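You operate a simulated robot arm through the tools that you are given. There is no shell and no other tool.

You run a simulated two-armed robot. Do the job below in one go: nothing can be reset, and whatever is moved stays where it is left.

## Task
Rub balm into the leather case's patch and put the case away.
Fine: Use the buffing pad and put it back; the tin's lid ends seated; the case goes in the linen drawer, which ends shut. Set down upright: buffing pad. A coat counts when it lies all over at full strength: go over it till it gets no stronger.

The check looks at the end state, three seconds after you hand in, the way a careful person would. Anything else that was tipped, shoved, dropped, spilled or broken makes it a failure. Lids that push on must go on centred and level and be pressed home; caps that screw on are set level and turned clockwise until they are tight.

## Robot
Two 7-joint arms with fingered hands on one trunk that stands fixed in place. Base frame: the origin is at the foot of the trunk, x ahead of it, y to its left, z up. Readings come in m, degrees, newtons and seconds.
The left shoulder is at [0.081, 0.173, 1.153], the right one opposite. With the tool pointing down near the work surface each hand reaches from about 0.44 to 0.8 m from the base axis, measured 20 degrees to its own side. Payload 3.5 kg a hand.
The tool frame of a hand sits at the grasp point between the pads (the TCP): z along the fingers, y along the line on which they close. The tips reach 0.03 m beyond it. The gripper opens to 0.104 m; its body begins 0.035 m behind the TCP. The gripper is a hand of 3 fingers: y runs from the thumb to the fingers, the wrist lies at [-0.015, -0.104, -0.178] in the tool frame.
Orientation is that of the tool frame in the base frame, as a unit quaternion [x, y, z, w]. With the fingers straight down and the wrist toward the robot, the tool's x, y and z point along [0, 1, 0], [1, 0, 0] and [0, 0, -1] of the base frame.

## Interface
- The arms move only by the tool step_arm. It takes "left_commands", "right_commands" or both (then of equal length, played together; a hand with none holds still); each is a list of rows, each a list of 6 numbers: the turn, a rotation vector about the tool's x, y, z in units of 4 degrees (1.0 is 4 degrees), then the shift along the tool's x, y, z in units of 25 mm (1.0 is 25 mm). In form: [[ax, ay, az, tx, ty, tz], ...]. A call has 1 to 20 rows; each row shifts and turns the commanded pose from where the row before left it, along the tool's axes as they then stand. A call with a number of a shift or a turn outside -1 to 1 is refused whole. Rows are played at 5 a second. More than 0.05 m and 8.6 degrees between two rows, and nothing of the call is played. Where a pose cannot be reached the arm comes as near as it can. A force on the tool above 40 N (or 10 N above the force at the start of the call, whichever is more), or a blocked arm, ends the call early, and 0.2 s more pass. In this call time passes only in rows, and 0.2 s behind the last. It gives the time, the measured TCP pose, the force on the tool (base axes), the opening and the grip force at its end, in the units of the frame above (readings bear some noise), with the torque about the TCP (base axes, N m) and any sound that the robot's microphone picked up, and new pictures: "pictures" is both (left out), scene, wrist or none (wrist: the cameras of the hands that moved).
- Cameras (640 x 400 px; columns grow to the right, rows downward): "scene" is now at [0.1707, 0.0439, 1.3436]; the picture's right is [0.47, -0.88, 0.00], its down [-0.37, -0.20, -0.91] and it looks along [0.80, 0.43, -0.43] (base axes); focal length 214 px, centre (320, 200). "left" rides on the left gripper at [-0.064, -0.094, -0.117] in its tool frame; the picture's right is [-0.72, -0.33, 0.61], its down [0.64, -0.65, 0.40] and it looks along [0.27, 0.68, 0.68] (tool axes); focal length 238 px, centre (320, 200). "right" rides on the right gripper at [0.064, -0.094, -0.117] in its tool frame; the picture's right is [-0.72, 0.33, -0.61], its down [-0.64, -0.65, 0.40] and it looks along [-0.27, 0.68, 0.68] (tool axes); focal length 238 px, centre (320, 200). There is no depth. A picture from a camera that has moved, and an enlarged one, comes with that camera's place and axes in the base frame and with its lens.
- lift_body(by): moves the trunk up (or, below 0, down) by that many m; the arms and the scene camera ride with it, the base frame stays. It gives what a move gives, with no picture.
- set_fingers(index, middle, thumb_bend, thumb_turn, hand): sets how far each is bent, from 0 (flat) to 1 (curled in); at 0.3 the hand is open as for a grip, at 0.7 the pads meet at the TCP. One left out holds its place. A second passes; each finger stops where it meets its share of the squeeze, and holds until it gets a number again. It is the only way to open and close the hand. It gives what a move gives, with no picture; readings hold the bend of each and the force on the fingers (four entries, about 0 where the hand has none), thumb and palm. thumb_turn goes from beside the hand (0) to across from the fingers (1), as for a grip.
- pan_tilt(pan, tilt): turns the head with the scene camera to pan (to the left, within 86 degrees either way) and tilt (down, from -29 to 69), counted from straight ahead of the robot (the tilt from the chest, where the trunk bows). It gives what a move gives, and a new picture of the scene camera.
- inspect(camera, box): a new picture of the part [left, top, right, bottom] of that camera's present view, enlarged. It takes no simulated time.
- sign_off(): hands the job in; it is judged then, once.

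Places have to be worked out from the pictures, the camera data and where the tool is seen. Open the grippers and draw the arms clear of the work before you hand the job in, unless the task says otherwise.

The tools are called after ">>>" as a command line: name --argument value ..., lists and objects as JSON in quotes. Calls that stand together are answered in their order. step_arm: Moves the arms, as the interface text tells. Its arguments: {"type":"object","properties":{"left_commands":{"type":"array"},"right_commands":{"type":"array"},"pictures":{"type":"string","enum":["both","scene","wrist","none"]}},"required":[]} The other tools are called the same way: lift_body (by) moves the trunk up or down; set_fingers (index, middle, thumb_bend, thumb_turn, hand) moves the fingers one by one; pan_tilt (pan, tilt) turns the head that bears the scene camera; inspect (camera, box) takes an enlarged picture of a part of a camera's view; sign_off () hands the job in.

At the start:

```text
clock: 0.0
left_ee_pos: [0.3108, 0.4206, 1.2694]
left_tcp_rot: [0.708, 0.706, 0.0, 0.0]
left_contact_force: [0.3, -0.5, 0.1]
left_torque: [0.0, 0.03, 0.02]
left_finger_gap: 0.1038
left_grasp_force: 0.0
left_shape: jaw
left_bend: [0.3, 0.3, 0.3, 0.98]
left_finger forces: [0.1, 0.0, 0.0, 0.1, 0.0, 0.0]
right_ee_pos: [0.4085, 0.0301, 1.3026]
right_tcp_rot: [0.707, 0.707, 0.0, 0.0]
right_contact_force: [-0.4, 0.5, 0.2]
right_torque: [0.0, -0.01, 0.0]
right_finger_gap: 0.1034
right_grasp_force: 0.0
right_shape: jaw
right_bend: [0.3, 0.3, 0.3, 0.98]
right_finger forces: [0.0, 0.0, 0.1, 0.1, 0.1, 0.0]
trunk travel left (down, up): [-0.25, 0.504]
head pan, tilt (commanded): [28.2, 25.2]
```

scene: 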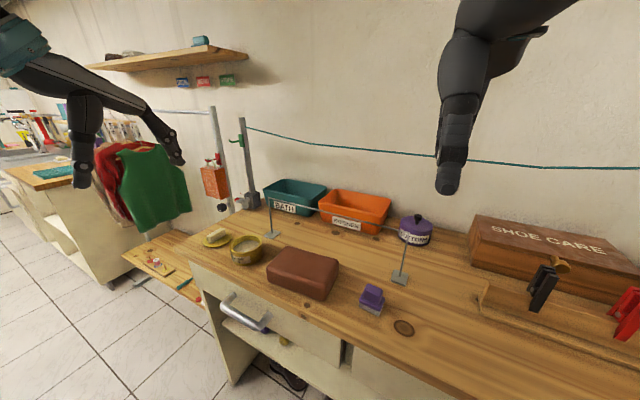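
right: 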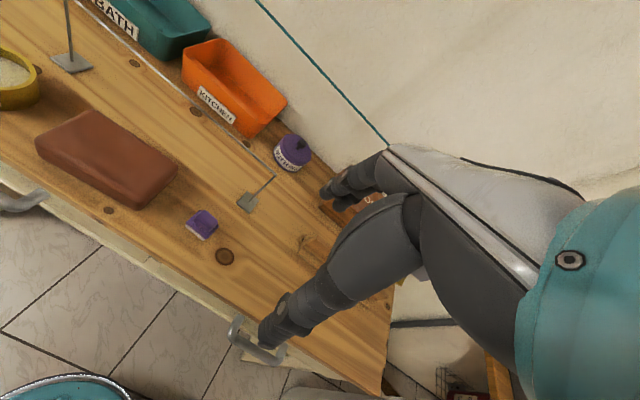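
left: 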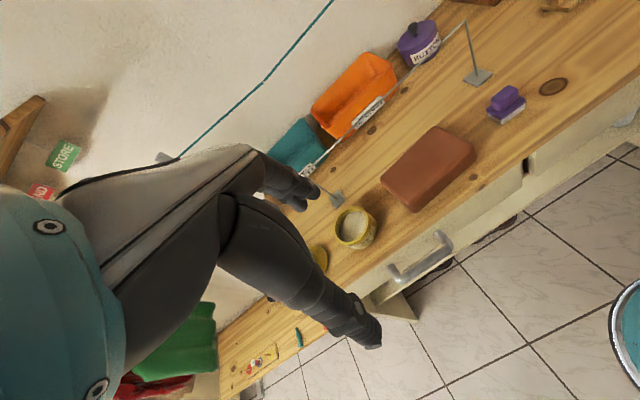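

The first pictures show a bench with a brown leather case, purple buffing pad, an open yellow tin with its lid beside it, and drawers under the bench. I'll look closer at these before moving.

>>> inspect --camera "scene" --box '[180, 200, 440, 362]'

>>> inspect --camera "right" --box '[0, 40, 320, 240]'

>>> inspect --camera "left" --box '[280, 60, 600, 300]'

>>> inspect --camera "scene" --box '[400, 180, 640, 400]'

```text
2.46 times, centred on (310, 281) of scene
camera zoom: at [0.1707, 0.0439, 1.3436], right [0.47, -0.88, 0.0], down [-0.37, -0.2, -0.91], along [0.8, 0.43, -0.43], focal length 528 px, centre (345, 1)
```

zoom: 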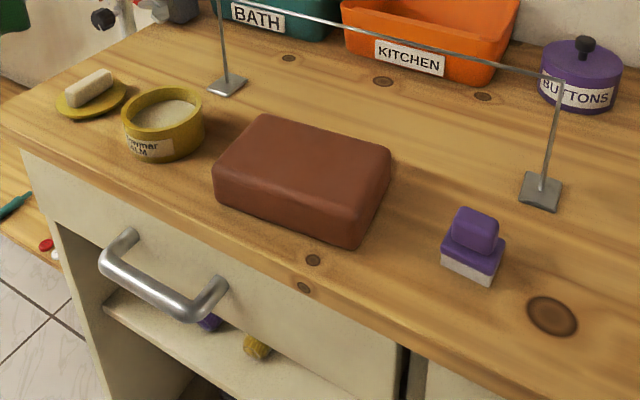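

```text
2.00 times, centred on (160, 140) of right
camera zoom: at [0.3138, 0.0938, 1.4206], right [0.33, -0.72, 0.61], down [-0.65, -0.64, -0.4], along [0.68, -0.27, -0.68], focal length 477 px, centre (640, 320)
```

zoom: 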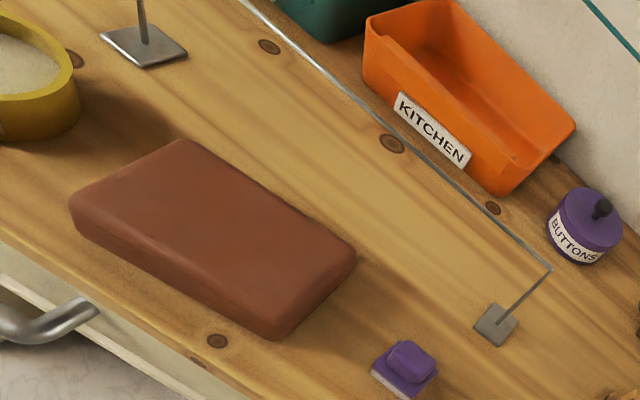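

```text
1.67 times, centred on (440, 180) of left
camera zoom: at [0.2159, 0.3578, 1.3851], right [-0.33, -0.72, -0.61], down [-0.65, 0.64, -0.4], along [0.68, 0.27, -0.68], focal length 397 px, centre (120, 233)
```

zoom: 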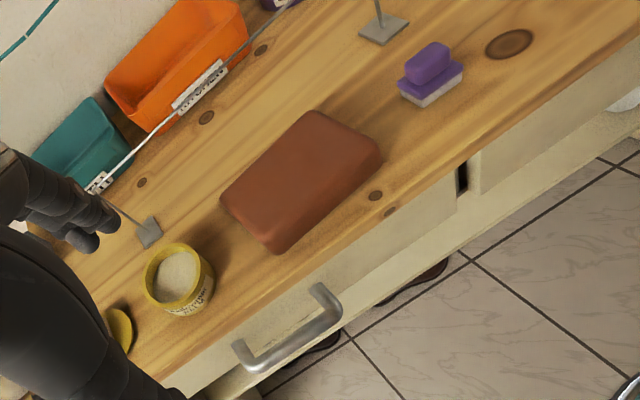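

```text
1.82 times, centred on (520, 290) of scene
camera zoom: at [0.1707, 0.0439, 1.3436], right [0.47, -0.88, 0.0], down [-0.37, -0.2, -0.91], along [0.8, 0.43, -0.43], focal length 390 px, centre (-44, 36)
```

zoom: 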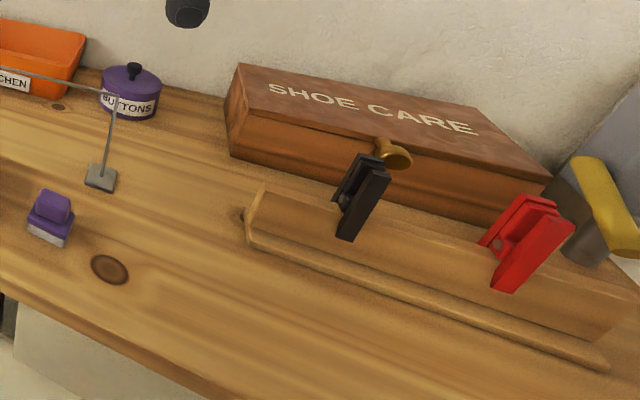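

The lid of the tin has a pale bar on it, and a thin wire rail stands on the bench. I'll turn the head to see the drawers, the tin, and the rest of the room.

>>> pan_tilt --pan 28 --tilt 60

>>> pan_tilt --pan -25 --tilt 45

>>> pan_tilt --pan 75 --tilt 35

```text
clock: 1.0
left_ee_pos: [0.3103, 0.4218, 1.2688]
left_tcp_rot: [0.708, 0.706, 0.0, 0.0]
left_contact_force: [0.2, -0.2, -0.3]
left_torque: [-0.06, 0.01, -0.01]
left_finger_gap: 0.1035
left_grasp_force: 0.1
left_shape: jaw
left_bend: [0.3, 0.3, 0.3, 0.98]
left_finger forces: [0.1, 0.1, 0.0, 0.1, 0.0, 0.1]
right_ee_pos: [0.4077, 0.031, 1.3043]
right_tcp_rot: [0.707, 0.707, 0.0, 0.0]
right_contact_force: [0.3, -1.0, 0.1]
right_torque: [0.02, -0.01, -0.01]
right_finger_gap: 0.1037
right_grasp_force: 0.2
right_shape: jaw
right_bend: [0.3, 0.3, 0.3, 0.98]
right_finger forces: [0.1, 0.0, 0.1, 0.0, 0.0, 0.0]
trunk travel left (down, up): [-0.25, 0.504]
head pan, tilt (commanded): [28.0, 60.0]
camera scene: at [0.1484, 0.0318, 1.2938], right [0.47, -0.88, 0.0], down [-0.76, -0.41, -0.5], along [0.44, 0.23, -0.87], focal length 214 px, centre (320, 200)
```

scene: 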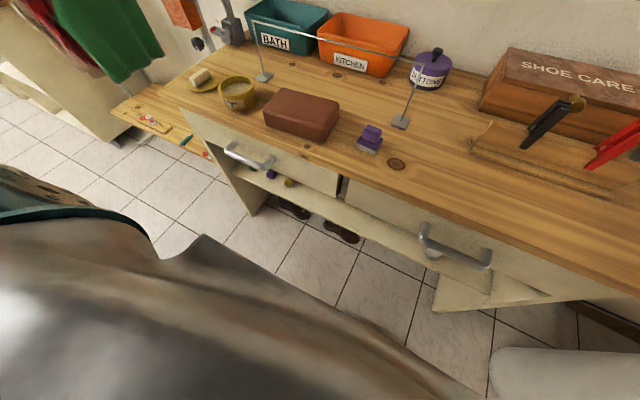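

```text
clock: 2.2
left_ee_pos: [0.3108, 0.4216, 1.2698]
left_tcp_rot: [0.707, 0.707, 0.0, -0.001]
left_contact_force: [-0.8, 0.4, -0.1]
left_torque: [0.0, -0.02, 0.02]
left_finger_gap: 0.1034
left_grasp_force: 0.1
left_shape: jaw
left_bend: [0.3, 0.3, 0.3, 0.98]
left_finger forces: [0.1, 0.0, 0.0, 0.1, 0.0, 0.1]
right_ee_pos: [0.4079, 0.0304, 1.3026]
right_tcp_rot: [0.708, 0.707, 0.0, 0.0]
right_contact_force: [0.3, -0.4, 0.0]
right_torque: [0.01, -0.03, 0.01]
right_finger_gap: 0.1034
right_grasp_force: 0.0
right_shape: jaw
right_bend: [0.3, 0.3, 0.3, 0.98]
right_finger forces: [0.0, 0.0, 0.0, 0.1, 0.0, 0.0]
trunk travel left (down, up): [-0.25, 0.504]
head pan, tilt (commanded): [-25.0, 45.0]
camera scene: at [0.1632, -0.0339, 1.3132], right [-0.42, -0.91, 0.0], down [-0.64, 0.3, -0.71], along [0.64, -0.3, -0.71], focal length 214 px, centre (320, 200)
```

scene: 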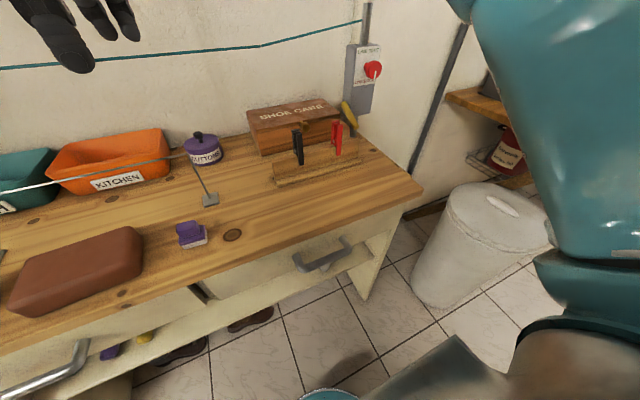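

```text
clock: 4.0
left_ee_pos: [0.3103, 0.4214, 1.2679]
left_tcp_rot: [0.708, 0.706, 0.0, -0.001]
left_contact_force: [0.1, 0.1, 0.1]
left_torque: [0.0, -0.02, 0.0]
left_finger_gap: 0.1036
left_grasp_force: 0.1
left_shape: jaw
left_bend: [0.3, 0.3, 0.3, 0.98]
left_finger forces: [0.0, 0.0, 0.1, 0.0, 0.0, 0.0]
right_ee_pos: [0.4076, 0.0298, 1.3035]
right_tcp_rot: [0.707, 0.707, 0.0, 0.0]
right_contact_force: [-0.2, -0.1, 0.5]
right_torque: [-0.01, -0.03, 0.02]
right_finger_gap: 0.1037
right_grasp_force: 0.0
right_shape: jaw
right_bend: [0.3, 0.3, 0.3, 0.98]
right_finger forces: [0.0, 0.0, 0.1, 0.0, 0.0, 0.0]
trunk travel left (down, up): [-0.25, 0.504]
head pan, tilt (commanded): [75.0, 35.0]
camera scene: at [0.1124, 0.0855, 1.328], right [0.97, -0.26, 0.0], down [-0.15, -0.55, -0.82], along [0.21, 0.79, -0.57], focal length 214 px, centre (320, 200)
```

scene: 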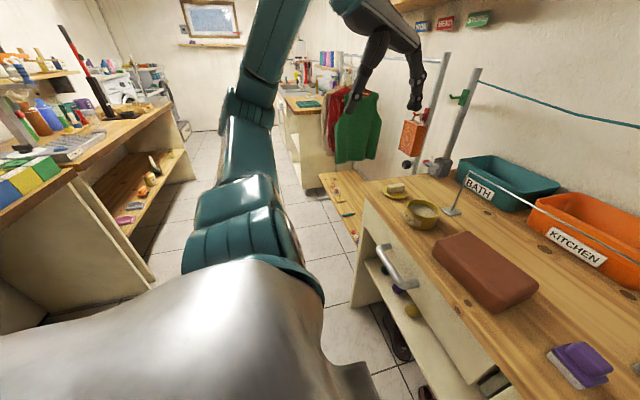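

Two drawers with bar handles sit under the bench. I'll tilt down for the drawer fronts and labels, and zoom in on the case, pad and tin.

>>> pan_tilt --pan 20 --tilt 50

>>> inspect --camera "scene" --box '[120, 50, 320, 175]'

>>> inspect --camera "scene" --box '[200, 80, 360, 180]'

>>> inspect --camera "scene" --box '[120, 130, 320, 255]'

>>> inspect --camera "scene" --box '[300, 150, 560, 312]'

```text
clock: 5.2
left_ee_pos: [0.3111, 0.421, 1.2694]
left_tcp_rot: [0.708, 0.706, 0.0, 0.0]
left_contact_force: [-0.6, -0.3, -0.7]
left_torque: [0.0, 0.0, -0.04]
left_finger_gap: 0.1037
left_grasp_force: 0.0
left_shape: jaw
left_bend: [0.3, 0.3, 0.3, 0.98]
left_finger forces: [0.0, 0.0, 0.0, 0.1, 0.0, 0.0]
right_ee_pos: [0.4082, 0.03, 1.3043]
right_tcp_rot: [0.708, 0.706, 0.0, 0.001]
right_contact_force: [0.5, 0.6, 0.4]
right_torque: [0.0, -0.01, 0.02]
right_finger_gap: 0.1035
right_grasp_force: 0.1
right_shape: jaw
right_bend: [0.3, 0.3, 0.3, 0.98]
right_finger forces: [0.0, 0.1, 0.1, 0.0, 0.0, 0.0]
trunk travel left (down, up): [-0.25, 0.504]
head pan, tilt (commanded): [20.0, 50.0]
camera scene: at [0.1619, 0.0268, 1.3063], right [0.34, -0.94, 0.0], down [-0.72, -0.26, -0.64], along [0.6, 0.22, -0.77], focal length 214 px, centre (320, 200)
```

scene: 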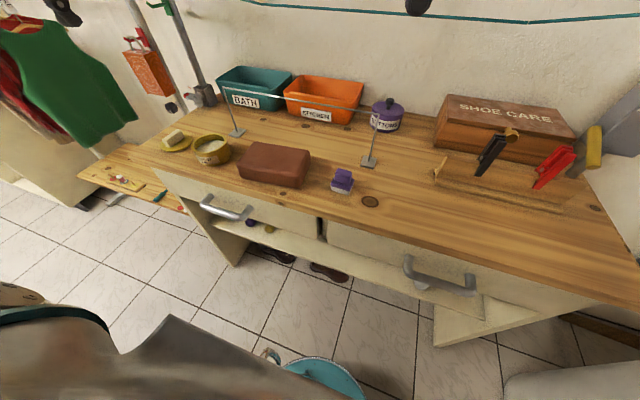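

```text
3.20 times, centred on (220, 112) of scene
camera zoom: at [0.1619, 0.0268, 1.3063], right [0.34, -0.94, 0.0], down [-0.72, -0.26, -0.64], along [0.6, 0.22, -0.77], focal length 686 px, centre (640, 480)
```

zoom: 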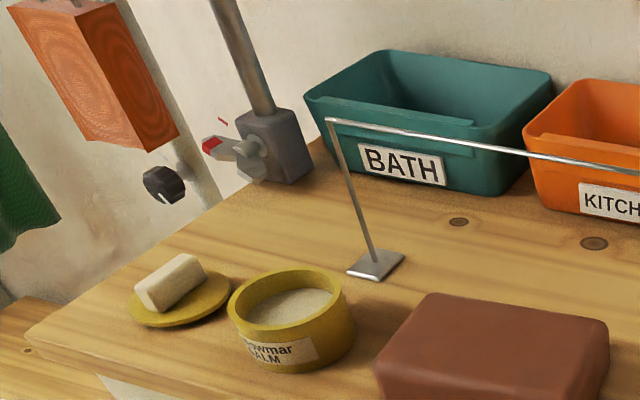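

```text
4.00 times, centred on (280, 130) of scene
camera zoom: at [0.1619, 0.0268, 1.3063], right [0.34, -0.94, 0.0], down [-0.72, -0.26, -0.64], along [0.6, 0.22, -0.77], focal length 858 px, centre (480, 480)
```

zoom: 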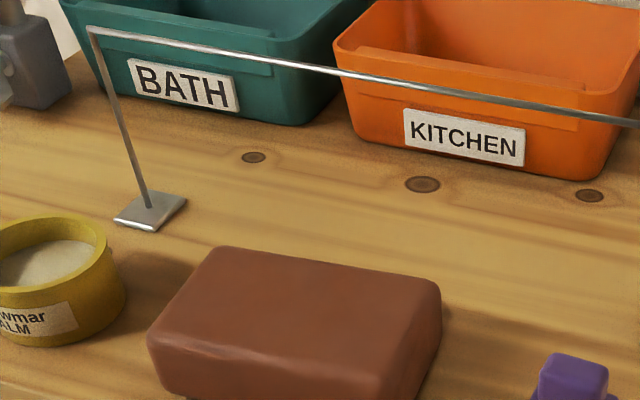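

```text
3.20 times, centred on (220, 192) of scene
camera zoom: at [0.1619, 0.0268, 1.3063], right [0.34, -0.94, 0.0], down [-0.72, -0.26, -0.64], along [0.6, 0.22, -0.77], focal length 686 px, centre (640, 224)
```

zoom: 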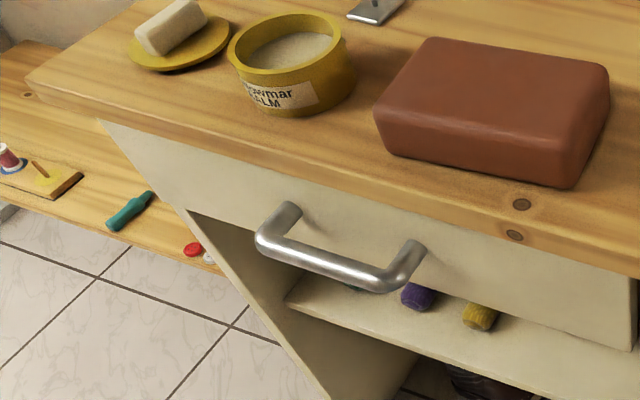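

```text
2.46 times, centred on (430, 231) of scene
camera zoom: at [0.1619, 0.0268, 1.3063], right [0.34, -0.94, 0.0], down [-0.72, -0.26, -0.64], along [0.6, 0.22, -0.77], focal length 528 px, centre (49, 124)
```

zoom: 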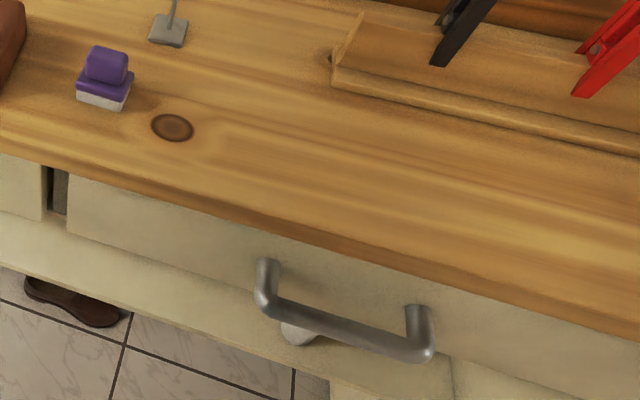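

The bench top is at about z 0.87. I'll zoom tightly on each drawer front and on the top of the case for labels and the patch.

>>> inspect --camera "scene" --box '[180, 180, 340, 280]'

>>> inspect --camera "scene" --box '[310, 210, 510, 330]'

>>> inspect --camera "right" --box '[20, 100, 260, 250]'

>>> inspect --camera "left" --box '[300, 120, 500, 300]'

>>> inspect --camera "left" --box '[360, 120, 640, 300]'

```text
4.00 times, centred on (260, 230) of scene
camera zoom: at [0.1619, 0.0268, 1.3063], right [0.34, -0.94, 0.0], down [-0.72, -0.26, -0.64], along [0.6, 0.22, -0.77], focal length 858 px, centre (560, 80)
```

zoom: 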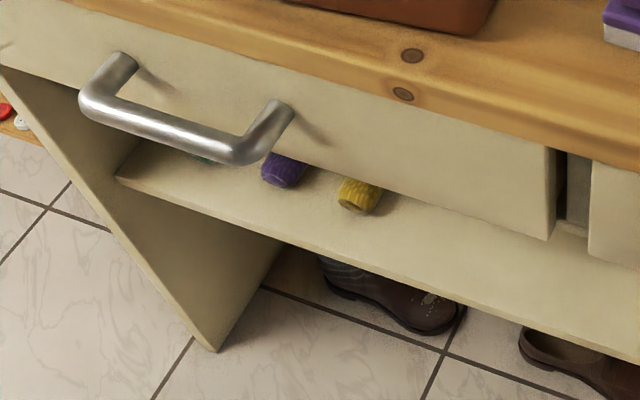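

```text
3.20 times, centred on (410, 270) of scene
camera zoom: at [0.1619, 0.0268, 1.3063], right [0.34, -0.94, 0.0], down [-0.72, -0.26, -0.64], along [0.6, 0.22, -0.77], focal length 686 px, centre (32, -24)
```

zoom: 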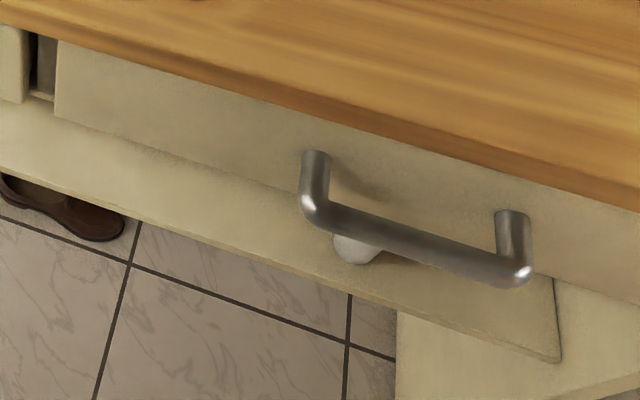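

```text
2.67 times, centred on (140, 175) of right
camera zoom: at [0.3138, 0.0938, 1.4206], right [0.33, -0.72, 0.61], down [-0.65, -0.64, -0.4], along [0.68, -0.27, -0.68], focal length 636 px, centre (800, 267)
```

zoom: 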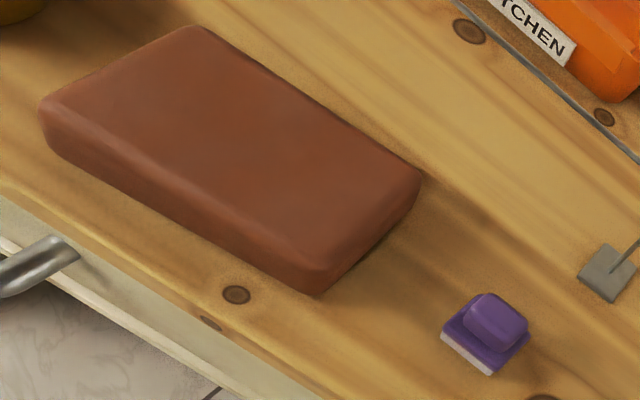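

```text
2.22 times, centred on (400, 210) of left
camera zoom: at [0.2159, 0.3578, 1.3851], right [-0.33, -0.72, -0.61], down [-0.65, 0.64, -0.4], along [0.68, 0.27, -0.68], focal length 530 px, centre (142, 178)
```

zoom: 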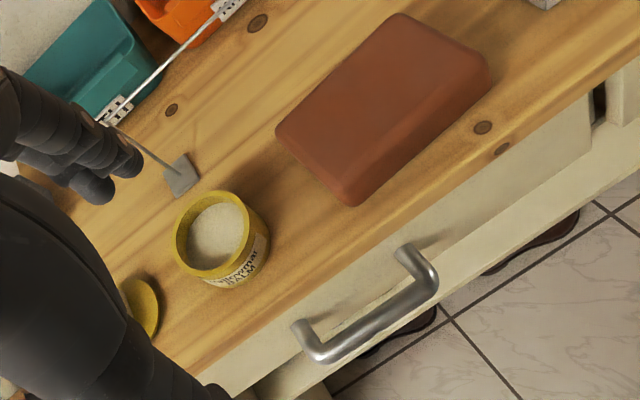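

```text
2.22 times, centred on (500, 210) of left
camera zoom: at [0.2159, 0.3578, 1.3851], right [-0.33, -0.72, -0.61], down [-0.65, 0.64, -0.4], along [0.68, 0.27, -0.68], focal length 530 px, centre (-80, 178)
```

zoom: 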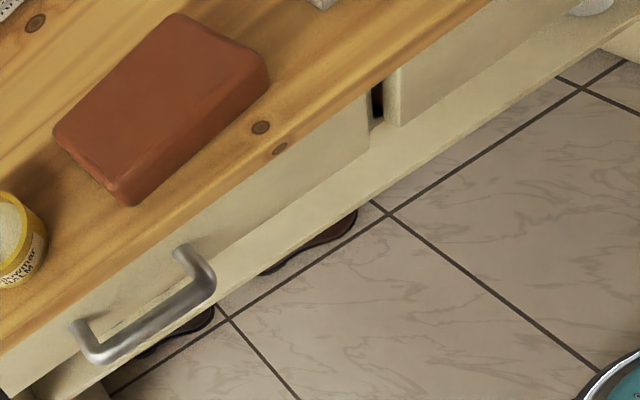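

The drawer fronts carry no labels and the patch isn't distinct yet. I'll move the left hand down and inward, above the bench front, to see the case, tin and lid closely with its camera.

>>> step_arm --left_commands '[[0, 0, 0, -0.7, 0.6, 0.9], [0, 0, 0, -0.7, 0.6, 0.9], [0, 0, 0, -0.7, 0.6, 0.9], [0, 0, 0, -0.7, 0.6, 0.9], [0, 0, 0, -0.7, 0.6, 0.9], [0, 0, 0, -0.7, 0.6, 0.9], [0, 0, 0, -0.7, 0.6, 0.9], [0, 0, 0, -0.7, 0.6, 0.9]]' --pictures "both"

```text
clock: 7.0
left_ee_pos: [0.4336, 0.2825, 1.0854]
left_tcp_rot: [0.708, 0.707, -0.001, 0.001]
left_contact_force: [-0.3, 0.1, 0.4]
left_torque: [-0.01, -0.01, -0.02]
left_finger_gap: 0.1038
left_grasp_force: 0.1
left_shape: jaw
left_bend: [0.3, 0.3, 0.3, 0.98]
left_finger forces: [0.2, 0.1, 0.1, 0.1, 0.1, 0.0]
right_ee_pos: [0.4098, 0.0303, 1.3034]
right_tcp_rot: [0.708, 0.707, -0.001, -0.001]
right_contact_force: [1.0, -0.2, 0.5]
right_torque: [0.02, 0.04, 0.0]
right_finger_gap: 0.1035
right_grasp_force: 0.0
right_shape: jaw
right_bend: [0.3, 0.3, 0.3, 0.98]
right_finger forces: [0.0, 0.1, 0.0, 0.1, 0.1, 0.0]
trunk travel left (down, up): [-0.25, 0.504]
head pan, tilt (commanded): [20.0, 50.0]
camera scene: at [0.1624, 0.0265, 1.3062], right [0.34, -0.94, 0.0], down [-0.72, -0.26, -0.64], along [0.6, 0.22, -0.77], focal length 214 px, centre (320, 200)
camera left: at [0.3396, 0.2201, 1.2021], right [-0.33, -0.72, -0.61], down [-0.65, 0.64, -0.4], along [0.68, 0.27, -0.68], focal length 238 px, centre (320, 200)
```

scene: 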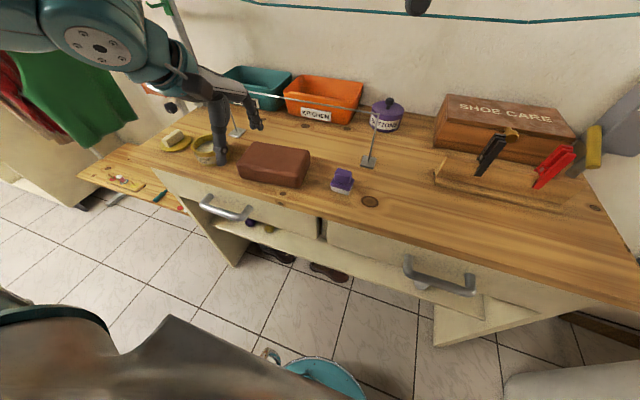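
left: 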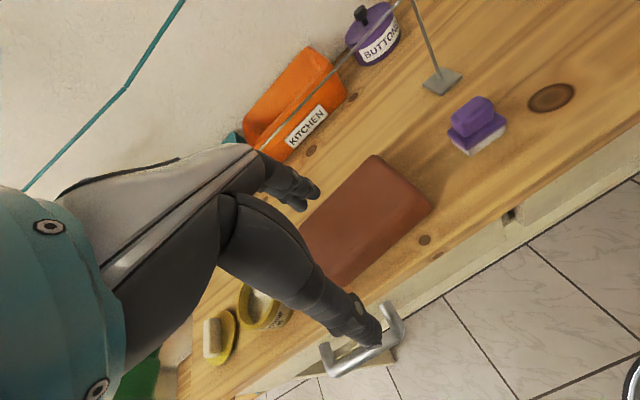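

The left camera now shows the case, pad and tin nearer. I'll zoom in on the case top for the patch, and on the pad.

>>> inspect --camera "left" --box '[280, 130, 460, 300]'

>>> inspect --camera "left" --box '[420, 40, 600, 180]'

>>> inspect --camera "left" --box '[180, 270, 300, 380]'

>>> inspect --camera "scene" --box '[220, 130, 320, 195]'

```text
2.35 times, centred on (370, 215) of left
camera zoom: at [0.3396, 0.2201, 1.2021], right [-0.33, -0.72, -0.61], down [-0.65, 0.64, -0.4], along [0.68, 0.27, -0.68], focal length 561 px, centre (202, 165)
```

zoom: 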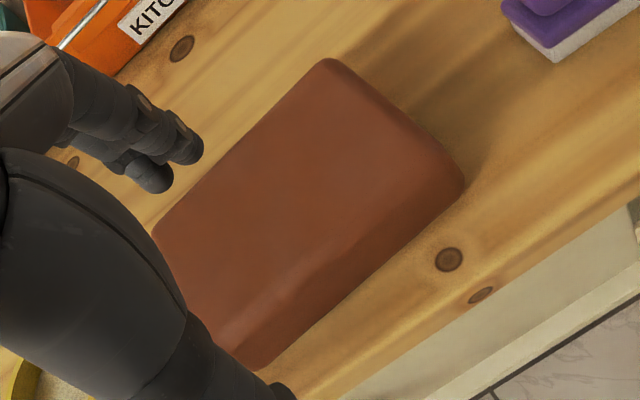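

```text
2.86 times, centred on (510, 110) of left
camera zoom: at [0.3396, 0.2201, 1.2021], right [-0.33, -0.72, -0.61], down [-0.65, 0.64, -0.4], along [0.68, 0.27, -0.68], focal length 681 px, centre (-223, 457)
```

zoom: 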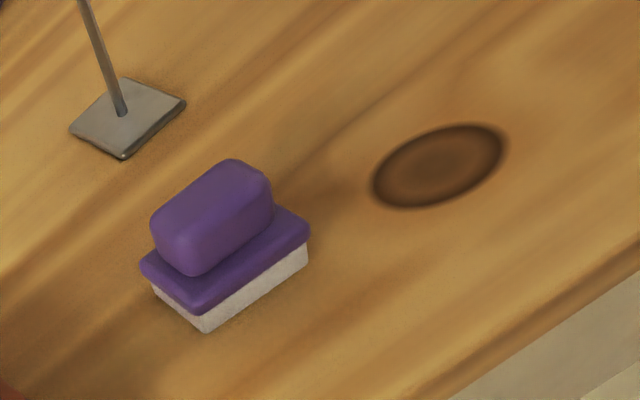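

```text
3.64 times, centred on (240, 325) of left
camera zoom: at [0.3396, 0.2201, 1.2021], right [-0.33, -0.72, -0.61], down [-0.65, 0.64, -0.4], along [0.68, 0.27, -0.68], focal length 867 px, centre (611, -254)
```

zoom: 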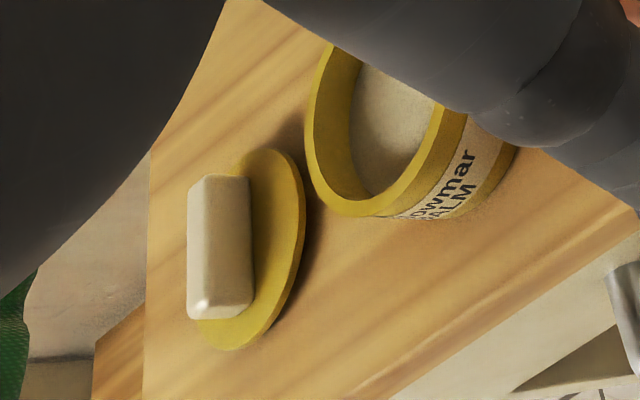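

```text
6.15 times, centred on (270, 162) of scene
camera zoom: at [0.1624, 0.0265, 1.3062], right [0.34, -0.94, 0.0], down [-0.72, -0.26, -0.64], along [0.6, 0.22, -0.77], focal length 1320 px, centre (628, 431)
```

zoom: 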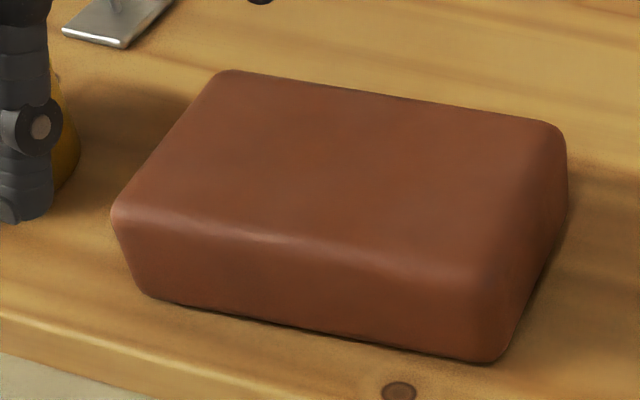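

The case is roughly 0.17 × 0.11 × 0.05 m at about x 0.49–0.60, y 0.21–0.385. I'll swing the left hand out to the left so its camera looks over tin, case and drawers with the scene view clear of the case.

>>> step_arm --left_commands '[[0, 0, 0, 1.0, -0.2, 0.0], [0, 0, 0, 1.0, -0.2, 0.0], [0, 0, 0, 1.0, -0.2, 0.0], [0, 0, 0, 1.0, -0.2, 0.0], [0, 0, 0, 1.0, -0.2, 0.0], [0, 0, 0, 1.0, -0.2, 0.0], [0, 0, 0, 1.0, -0.2, 0.0], [0, 0, 0, 1.0, -0.2, 0.0], [0, 0, 0, 1.0, -0.2, 0.0], [0, 0, 0, 1.0, -0.2, 0.0], [0, 0, 0, 1.0, -0.2, 0.0]]' --pictures "both"

```text
clock: 9.4
left_ee_pos: [0.3758, 0.5557, 1.0885]
left_tcp_rot: [0.708, 0.707, -0.001, 0.0]
left_contact_force: [0.2, -0.2, 0.5]
left_torque: [-0.01, -0.01, 0.01]
left_finger_gap: 0.1036
left_grasp_force: 0.1
left_shape: jaw
left_bend: [0.3, 0.3, 0.3, 0.98]
left_finger forces: [0.0, 0.0, 0.1, 0.1, 0.1, 0.0]
right_ee_pos: [0.4082, 0.0305, 1.3053]
right_tcp_rot: [0.707, 0.707, 0.001, 0.0]
right_contact_force: [-0.8, 0.1, -0.8]
right_torque: [0.02, -0.01, -0.03]
right_finger_gap: 0.1036
right_grasp_force: 0.2
right_shape: jaw
right_bend: [0.3, 0.3, 0.3, 0.98]
right_finger forces: [0.0, 0.0, 0.0, 0.0, 0.0, 0.0]
trunk travel left (down, up): [-0.25, 0.504]
head pan, tilt (commanded): [20.0, 50.0]
camera scene: at [0.1618, 0.027, 1.3063], right [0.34, -0.94, 0.0], down [-0.72, -0.26, -0.64], along [0.6, 0.22, -0.77], focal length 214 px, centre (320, 200)
camera left: at [0.2806, 0.4926, 1.2045], right [-0.33, -0.72, -0.61], down [-0.65, 0.64, -0.4], along [0.68, 0.27, -0.68], focal length 238 px, centre (320, 200)
```

scene: 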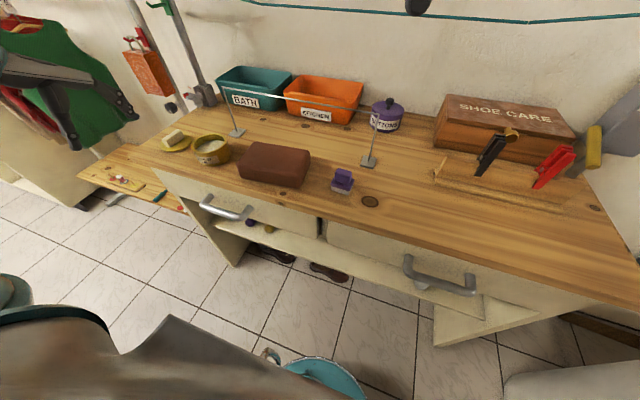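
left: 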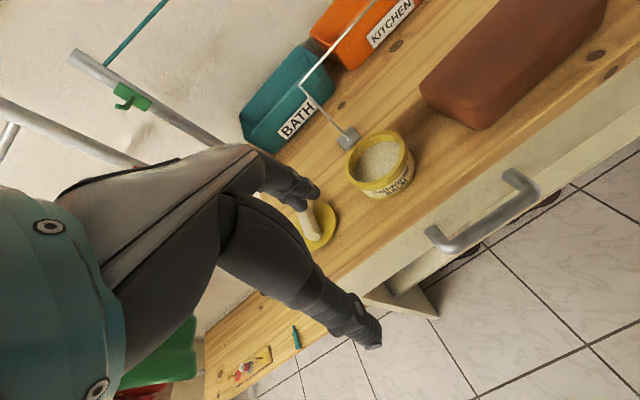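

Good views of both the tin and the case end. I'll zoom in on the tin, lid, case, drawer front from both cameras to measure them.

>>> inspect --camera "left" --box '[290, 100, 450, 250]'

>>> inspect --camera "scene" --box '[150, 115, 250, 178]'

>>> inspect --camera "scene" --box '[300, 140, 400, 215]'

>>> inspect --camera "left" --box '[400, 0, 640, 250]'

>>> inspect --camera "right" --box '[20, 100, 180, 210]'

```text
2.67 times, centred on (370, 175) of left
camera zoom: at [0.2806, 0.4926, 1.2045], right [-0.33, -0.72, -0.61], down [-0.65, 0.64, -0.4], along [0.68, 0.27, -0.68], focal length 636 px, centre (187, 267)
```

zoom: 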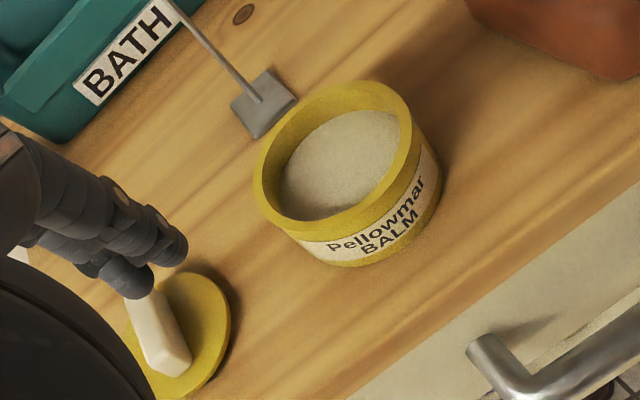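

```text
6.35 times, centred on (200, 146) of scene
camera zoom: at [0.1618, 0.027, 1.3063], right [0.34, -0.94, 0.0], down [-0.72, -0.26, -0.64], along [0.6, 0.22, -0.77], focal length 1362 px, centre (1082, 540)
```

zoom: 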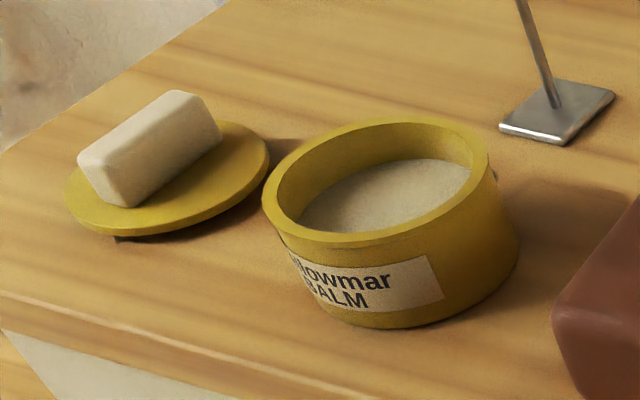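

```text
5.33 times, centred on (350, 178) of scene
camera zoom: at [0.1618, 0.027, 1.3063], right [0.34, -0.94, 0.0], down [-0.72, -0.26, -0.64], along [0.6, 0.22, -0.77], focal length 1144 px, centre (160, 320)
```

zoom: 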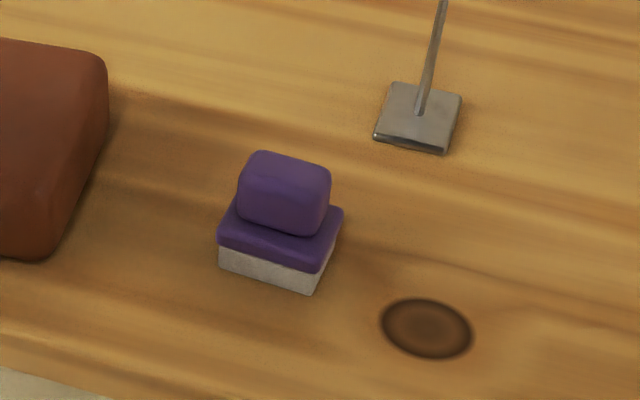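

```text
1.60 times, centred on (520, 125) of left
camera zoom: at [0.2806, 0.4926, 1.2045], right [-0.33, -0.72, -0.61], down [-0.65, 0.64, -0.4], along [0.68, 0.27, -0.68], focal length 381 px, centre (0, 320)
```

zoom: 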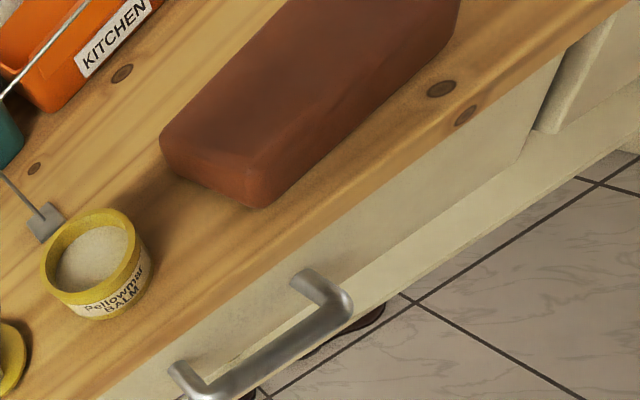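

```text
3.64 times, centred on (100, 155) of right
camera zoom: at [0.3137, 0.0941, 1.4205], right [0.33, -0.72, 0.61], down [-0.65, -0.64, -0.4], along [0.68, -0.27, -0.68], focal length 867 px, centre (1120, 364)
```

zoom: 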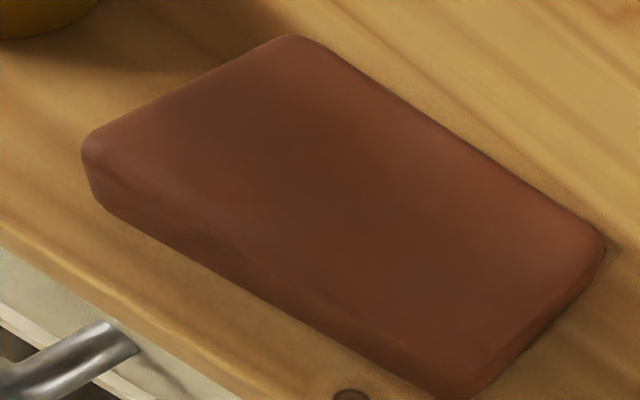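

Measured: tin rim centre ≈ (0.529, 0.489), rim z ≈ 0.949, outer Ø ≈ 0.10; bench z ≈ 0.90; pad ≈ (0.538, 0.103). I still need to find the patch, so I'll zoom hard on the case top now that the arm's away.

>>> inspect --camera "scene" --box '[230, 135, 318, 190]'

>>> inspect --camera "right" --box '[30, 105, 130, 175]'

>>> inspect --camera "right" --box '[90, 130, 190, 210]'

>>> inspect --camera "left" --box '[410, 0, 610, 135]'

```text
7.27 times, centred on (274, 162) of scene
camera zoom: at [0.1618, 0.027, 1.3063], right [0.34, -0.94, 0.0], down [-0.72, -0.26, -0.64], along [0.6, 0.22, -0.77], focal length 1560 px, centre (654, 473)
```

zoom: 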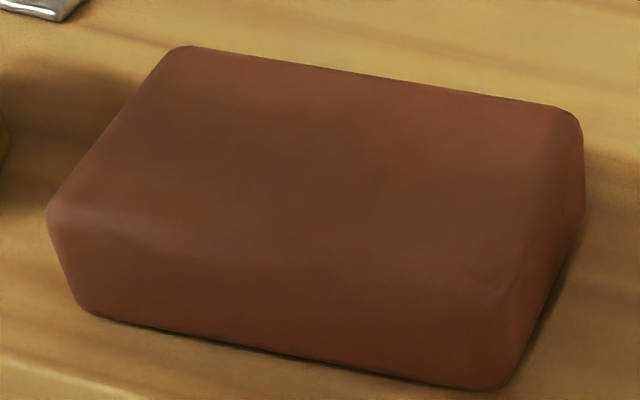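

```text
5.71 times, centred on (80, 140) of right
camera zoom: at [0.3137, 0.0941, 1.4205], right [0.33, -0.72, 0.61], down [-0.65, -0.64, -0.4], along [0.68, -0.27, -0.68], focal length 1362 px, centre (1691, 543)
```

zoom: 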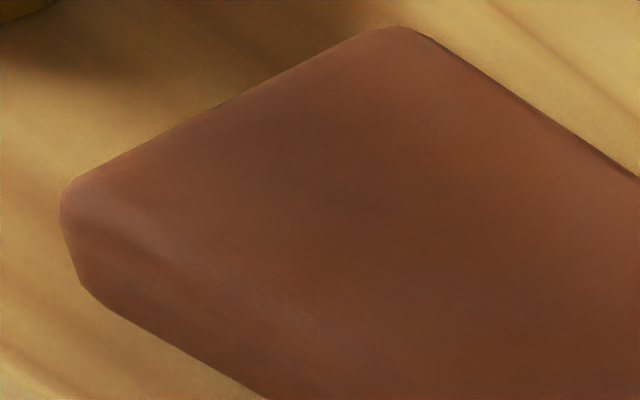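

```text
5.00 times, centred on (140, 170) of right
camera zoom: at [0.3137, 0.0941, 1.4205], right [0.33, -0.72, 0.61], down [-0.65, -0.64, -0.4], along [0.68, -0.27, -0.68], focal length 1192 px, centre (1220, 350)
```

zoom: 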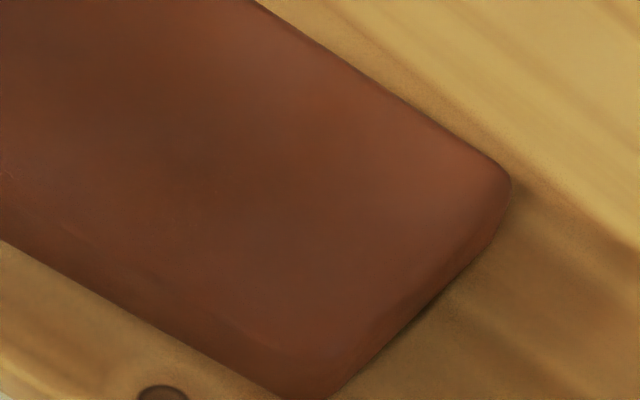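

```text
2.96 times, centred on (510, 68) of left
camera zoom: at [0.2806, 0.4926, 1.2045], right [-0.33, -0.72, -0.61], down [-0.65, 0.64, -0.4], along [0.68, 0.27, -0.68], focal length 706 px, centre (-243, 593)
```

zoom: 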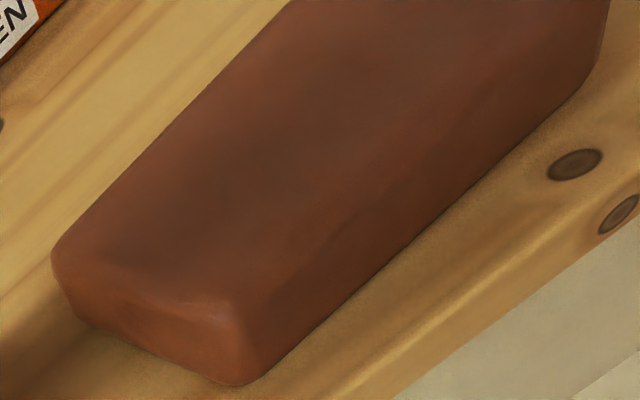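

The patch isn't distinct from here; it's presumably on the upper face, and I'll see it when coated. I'll bring the left hand over toward the pad at a safe height while moving the right hand out to the right.

>>> step_arm --left_commands '[[0, 0, 0, -0.95, 0.25, 0], [0, 0, 0, -0.95, 0.25, 0], [0, 0, 0, -0.95, 0.25, 0], [0, 0, 0, -0.95, 0.25, 0], [0, 0, 0, -0.95, 0.25, 0], [0, 0, 0, -0.95, 0.25, 0], [0, 0, 0, -0.95, 0.25, 0], [0, 0, 0, -0.95, 0.25, 0], [0, 0, 0, -0.95, 0.25, 0], [0, 0, 0, -0.95, 0.25, 0], [0, 0, 0, -0.95, 0.25, 0], [0, 0, 0, -0.95, 0.25, 0], [0, 0, 0, -0.95, 0.25, 0], [0, 0, 0, -0.95, 0.25, 0], [0, 0, 0, -0.95, 0.25, 0], [0, 0, 0, -0.95, 0.25, 0], [0, 0, 0, -0.95, 0.25, 0], [0, 0, 0, -0.95, 0.25, 0], [0, 0, 0, -0.95, 0.25, 0]]' --right_commands '[[0, 0, 0, -0.8, 0, 0], [0, 0, 0, -0.8, 0, 0], [0, 0, 0, -0.8, 0, 0], [0, 0, 0, -0.8, 0, 0], [0, 0, 0, -0.8, 0, 0], [0, 0, 0, -0.8, 0, 0], [0, 0, 0, -0.8, 0, 0], [0, 0, 0, -0.8, 0, 0], [0, 0, 0, -0.8, 0, 0], [0, 0, 0, -0.8, 0, 0], [0, 0, 0, -0.8, 0, 0], [0, 0, 0, -0.8, 0, 0], [0, 0, 0, -0.8, 0, 0], [0, 0, 0, -0.8, 0, 0], [0, 0, 0, -0.8, 0, 0], [0, 0, 0, 0, 0, 0], [0, 0, 0, 0, 0, 0], [0, 0, 0, 0, 0, 0], [0, 0, 0, 0, 0, 0]]' --pictures "both"

```text
clock: 13.4
left_ee_pos: [0.4946, 0.1031, 1.0876]
left_tcp_rot: [0.707, 0.708, -0.001, -0.002]
left_contact_force: [-0.2, -0.5, -0.2]
left_torque: [-0.02, -0.01, -0.01]
left_finger_gap: 0.1036
left_grasp_force: 0.0
left_shape: jaw
left_bend: [0.3, 0.3, 0.3, 0.98]
left_finger forces: [0.0, 0.0, 0.1, 0.0, 0.0, 0.0]
right_ee_pos: [0.4084, -0.27, 1.3015]
right_tcp_rot: [0.708, 0.707, -0.001, 0.0]
right_contact_force: [0.8, -0.6, -0.7]
right_torque: [0.01, 0.0, 0.02]
right_finger_gap: 0.1037
right_grasp_force: 0.0
right_shape: jaw
right_bend: [0.3, 0.3, 0.3, 0.98]
right_finger forces: [0.1, 0.0, 0.0, 0.0, 0.0, 0.0]
trunk travel left (down, up): [-0.25, 0.504]
head pan, tilt (commanded): [20.0, 50.0]
camera scene: at [0.1628, 0.0269, 1.3061], right [0.34, -0.94, 0.0], down [-0.72, -0.26, -0.64], along [0.6, 0.22, -0.77], focal length 214 px, centre (320, 200)
camera right: at [0.3136, -0.2056, 1.4194], right [0.33, -0.72, 0.61], down [-0.65, -0.64, -0.4], along [0.68, -0.27, -0.68], focal length 238 px, centre (320, 200)
camera left: at [0.3992, 0.0397, 1.2032], right [-0.33, -0.72, -0.61], down [-0.65, 0.64, -0.4], along [0.68, 0.27, -0.68], focal length 238 px, centre (320, 200)
```

scene: 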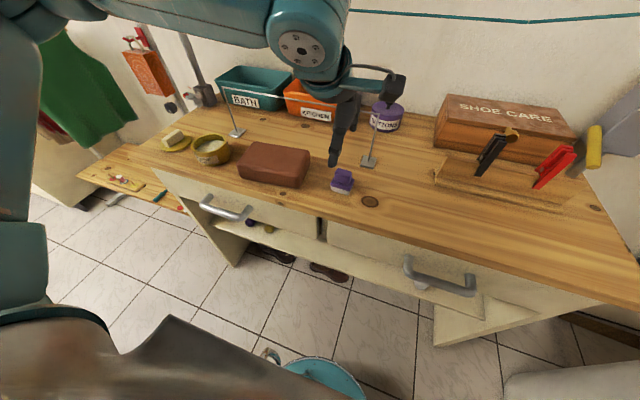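
right: 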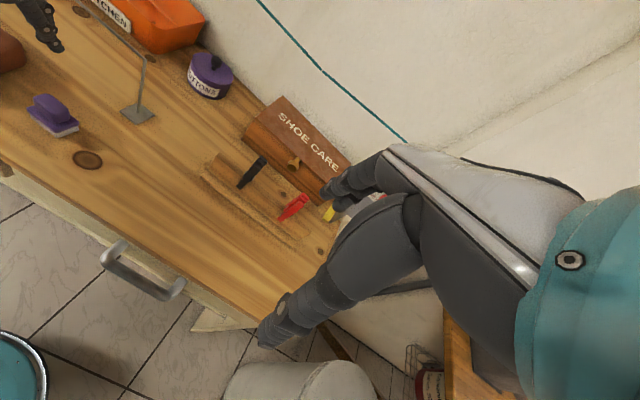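
left: 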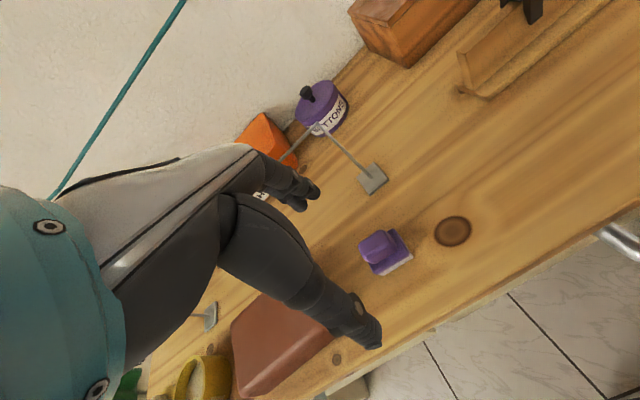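

The left hand is above and a bit left of the pad. I'll zoom on the pad from all three cameras to pin down its place and yaw.

>>> inspect --camera "left" --box '[340, 210, 440, 290]'

>>> inspect --camera "right" --box '[10, 80, 110, 160]'

>>> inspect --camera "scene" --box '[300, 80, 420, 205]'

```text
5.00 times, centred on (390, 250) of left
camera zoom: at [0.3992, 0.0397, 1.2032], right [-0.33, -0.72, -0.61], down [-0.65, 0.64, -0.4], along [0.68, 0.27, -0.68], focal length 1192 px, centre (-30, -50)
```

zoom: 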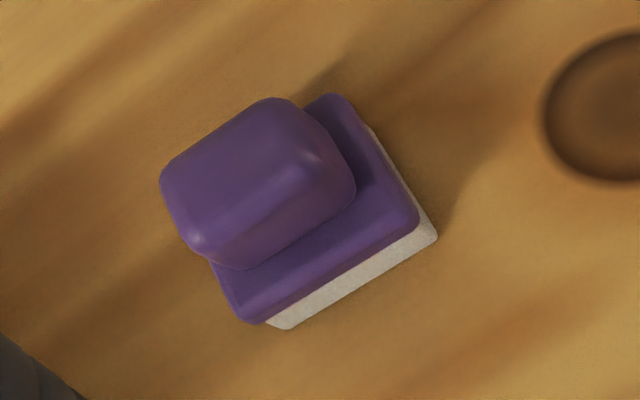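

```text
5.00 times, centred on (60, 120) of right
camera zoom: at [0.3136, -0.2056, 1.4194], right [0.33, -0.72, 0.61], down [-0.65, -0.64, -0.4], along [0.68, -0.27, -0.68], focal length 1192 px, centre (1620, 600)
```

zoom: 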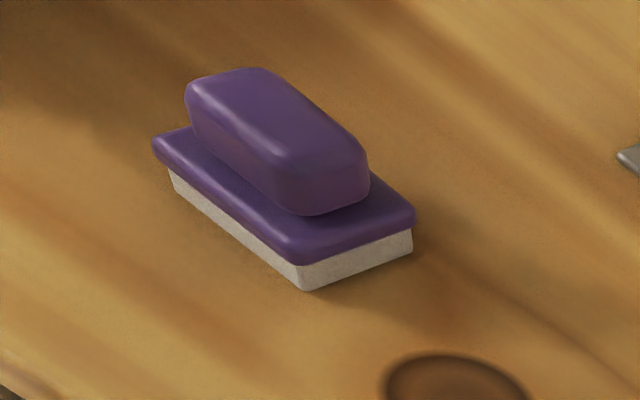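

```text
3.20 times, centred on (360, 142) of scene
camera zoom: at [0.1628, 0.0269, 1.3061], right [0.34, -0.94, 0.0], down [-0.72, -0.26, -0.64], along [0.6, 0.22, -0.77], focal length 686 px, centre (192, 384)
```

zoom: 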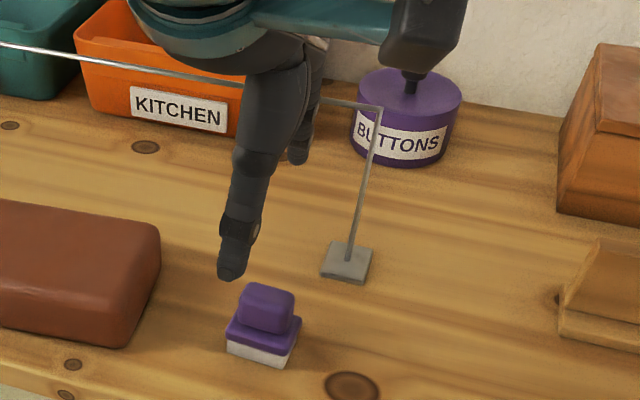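

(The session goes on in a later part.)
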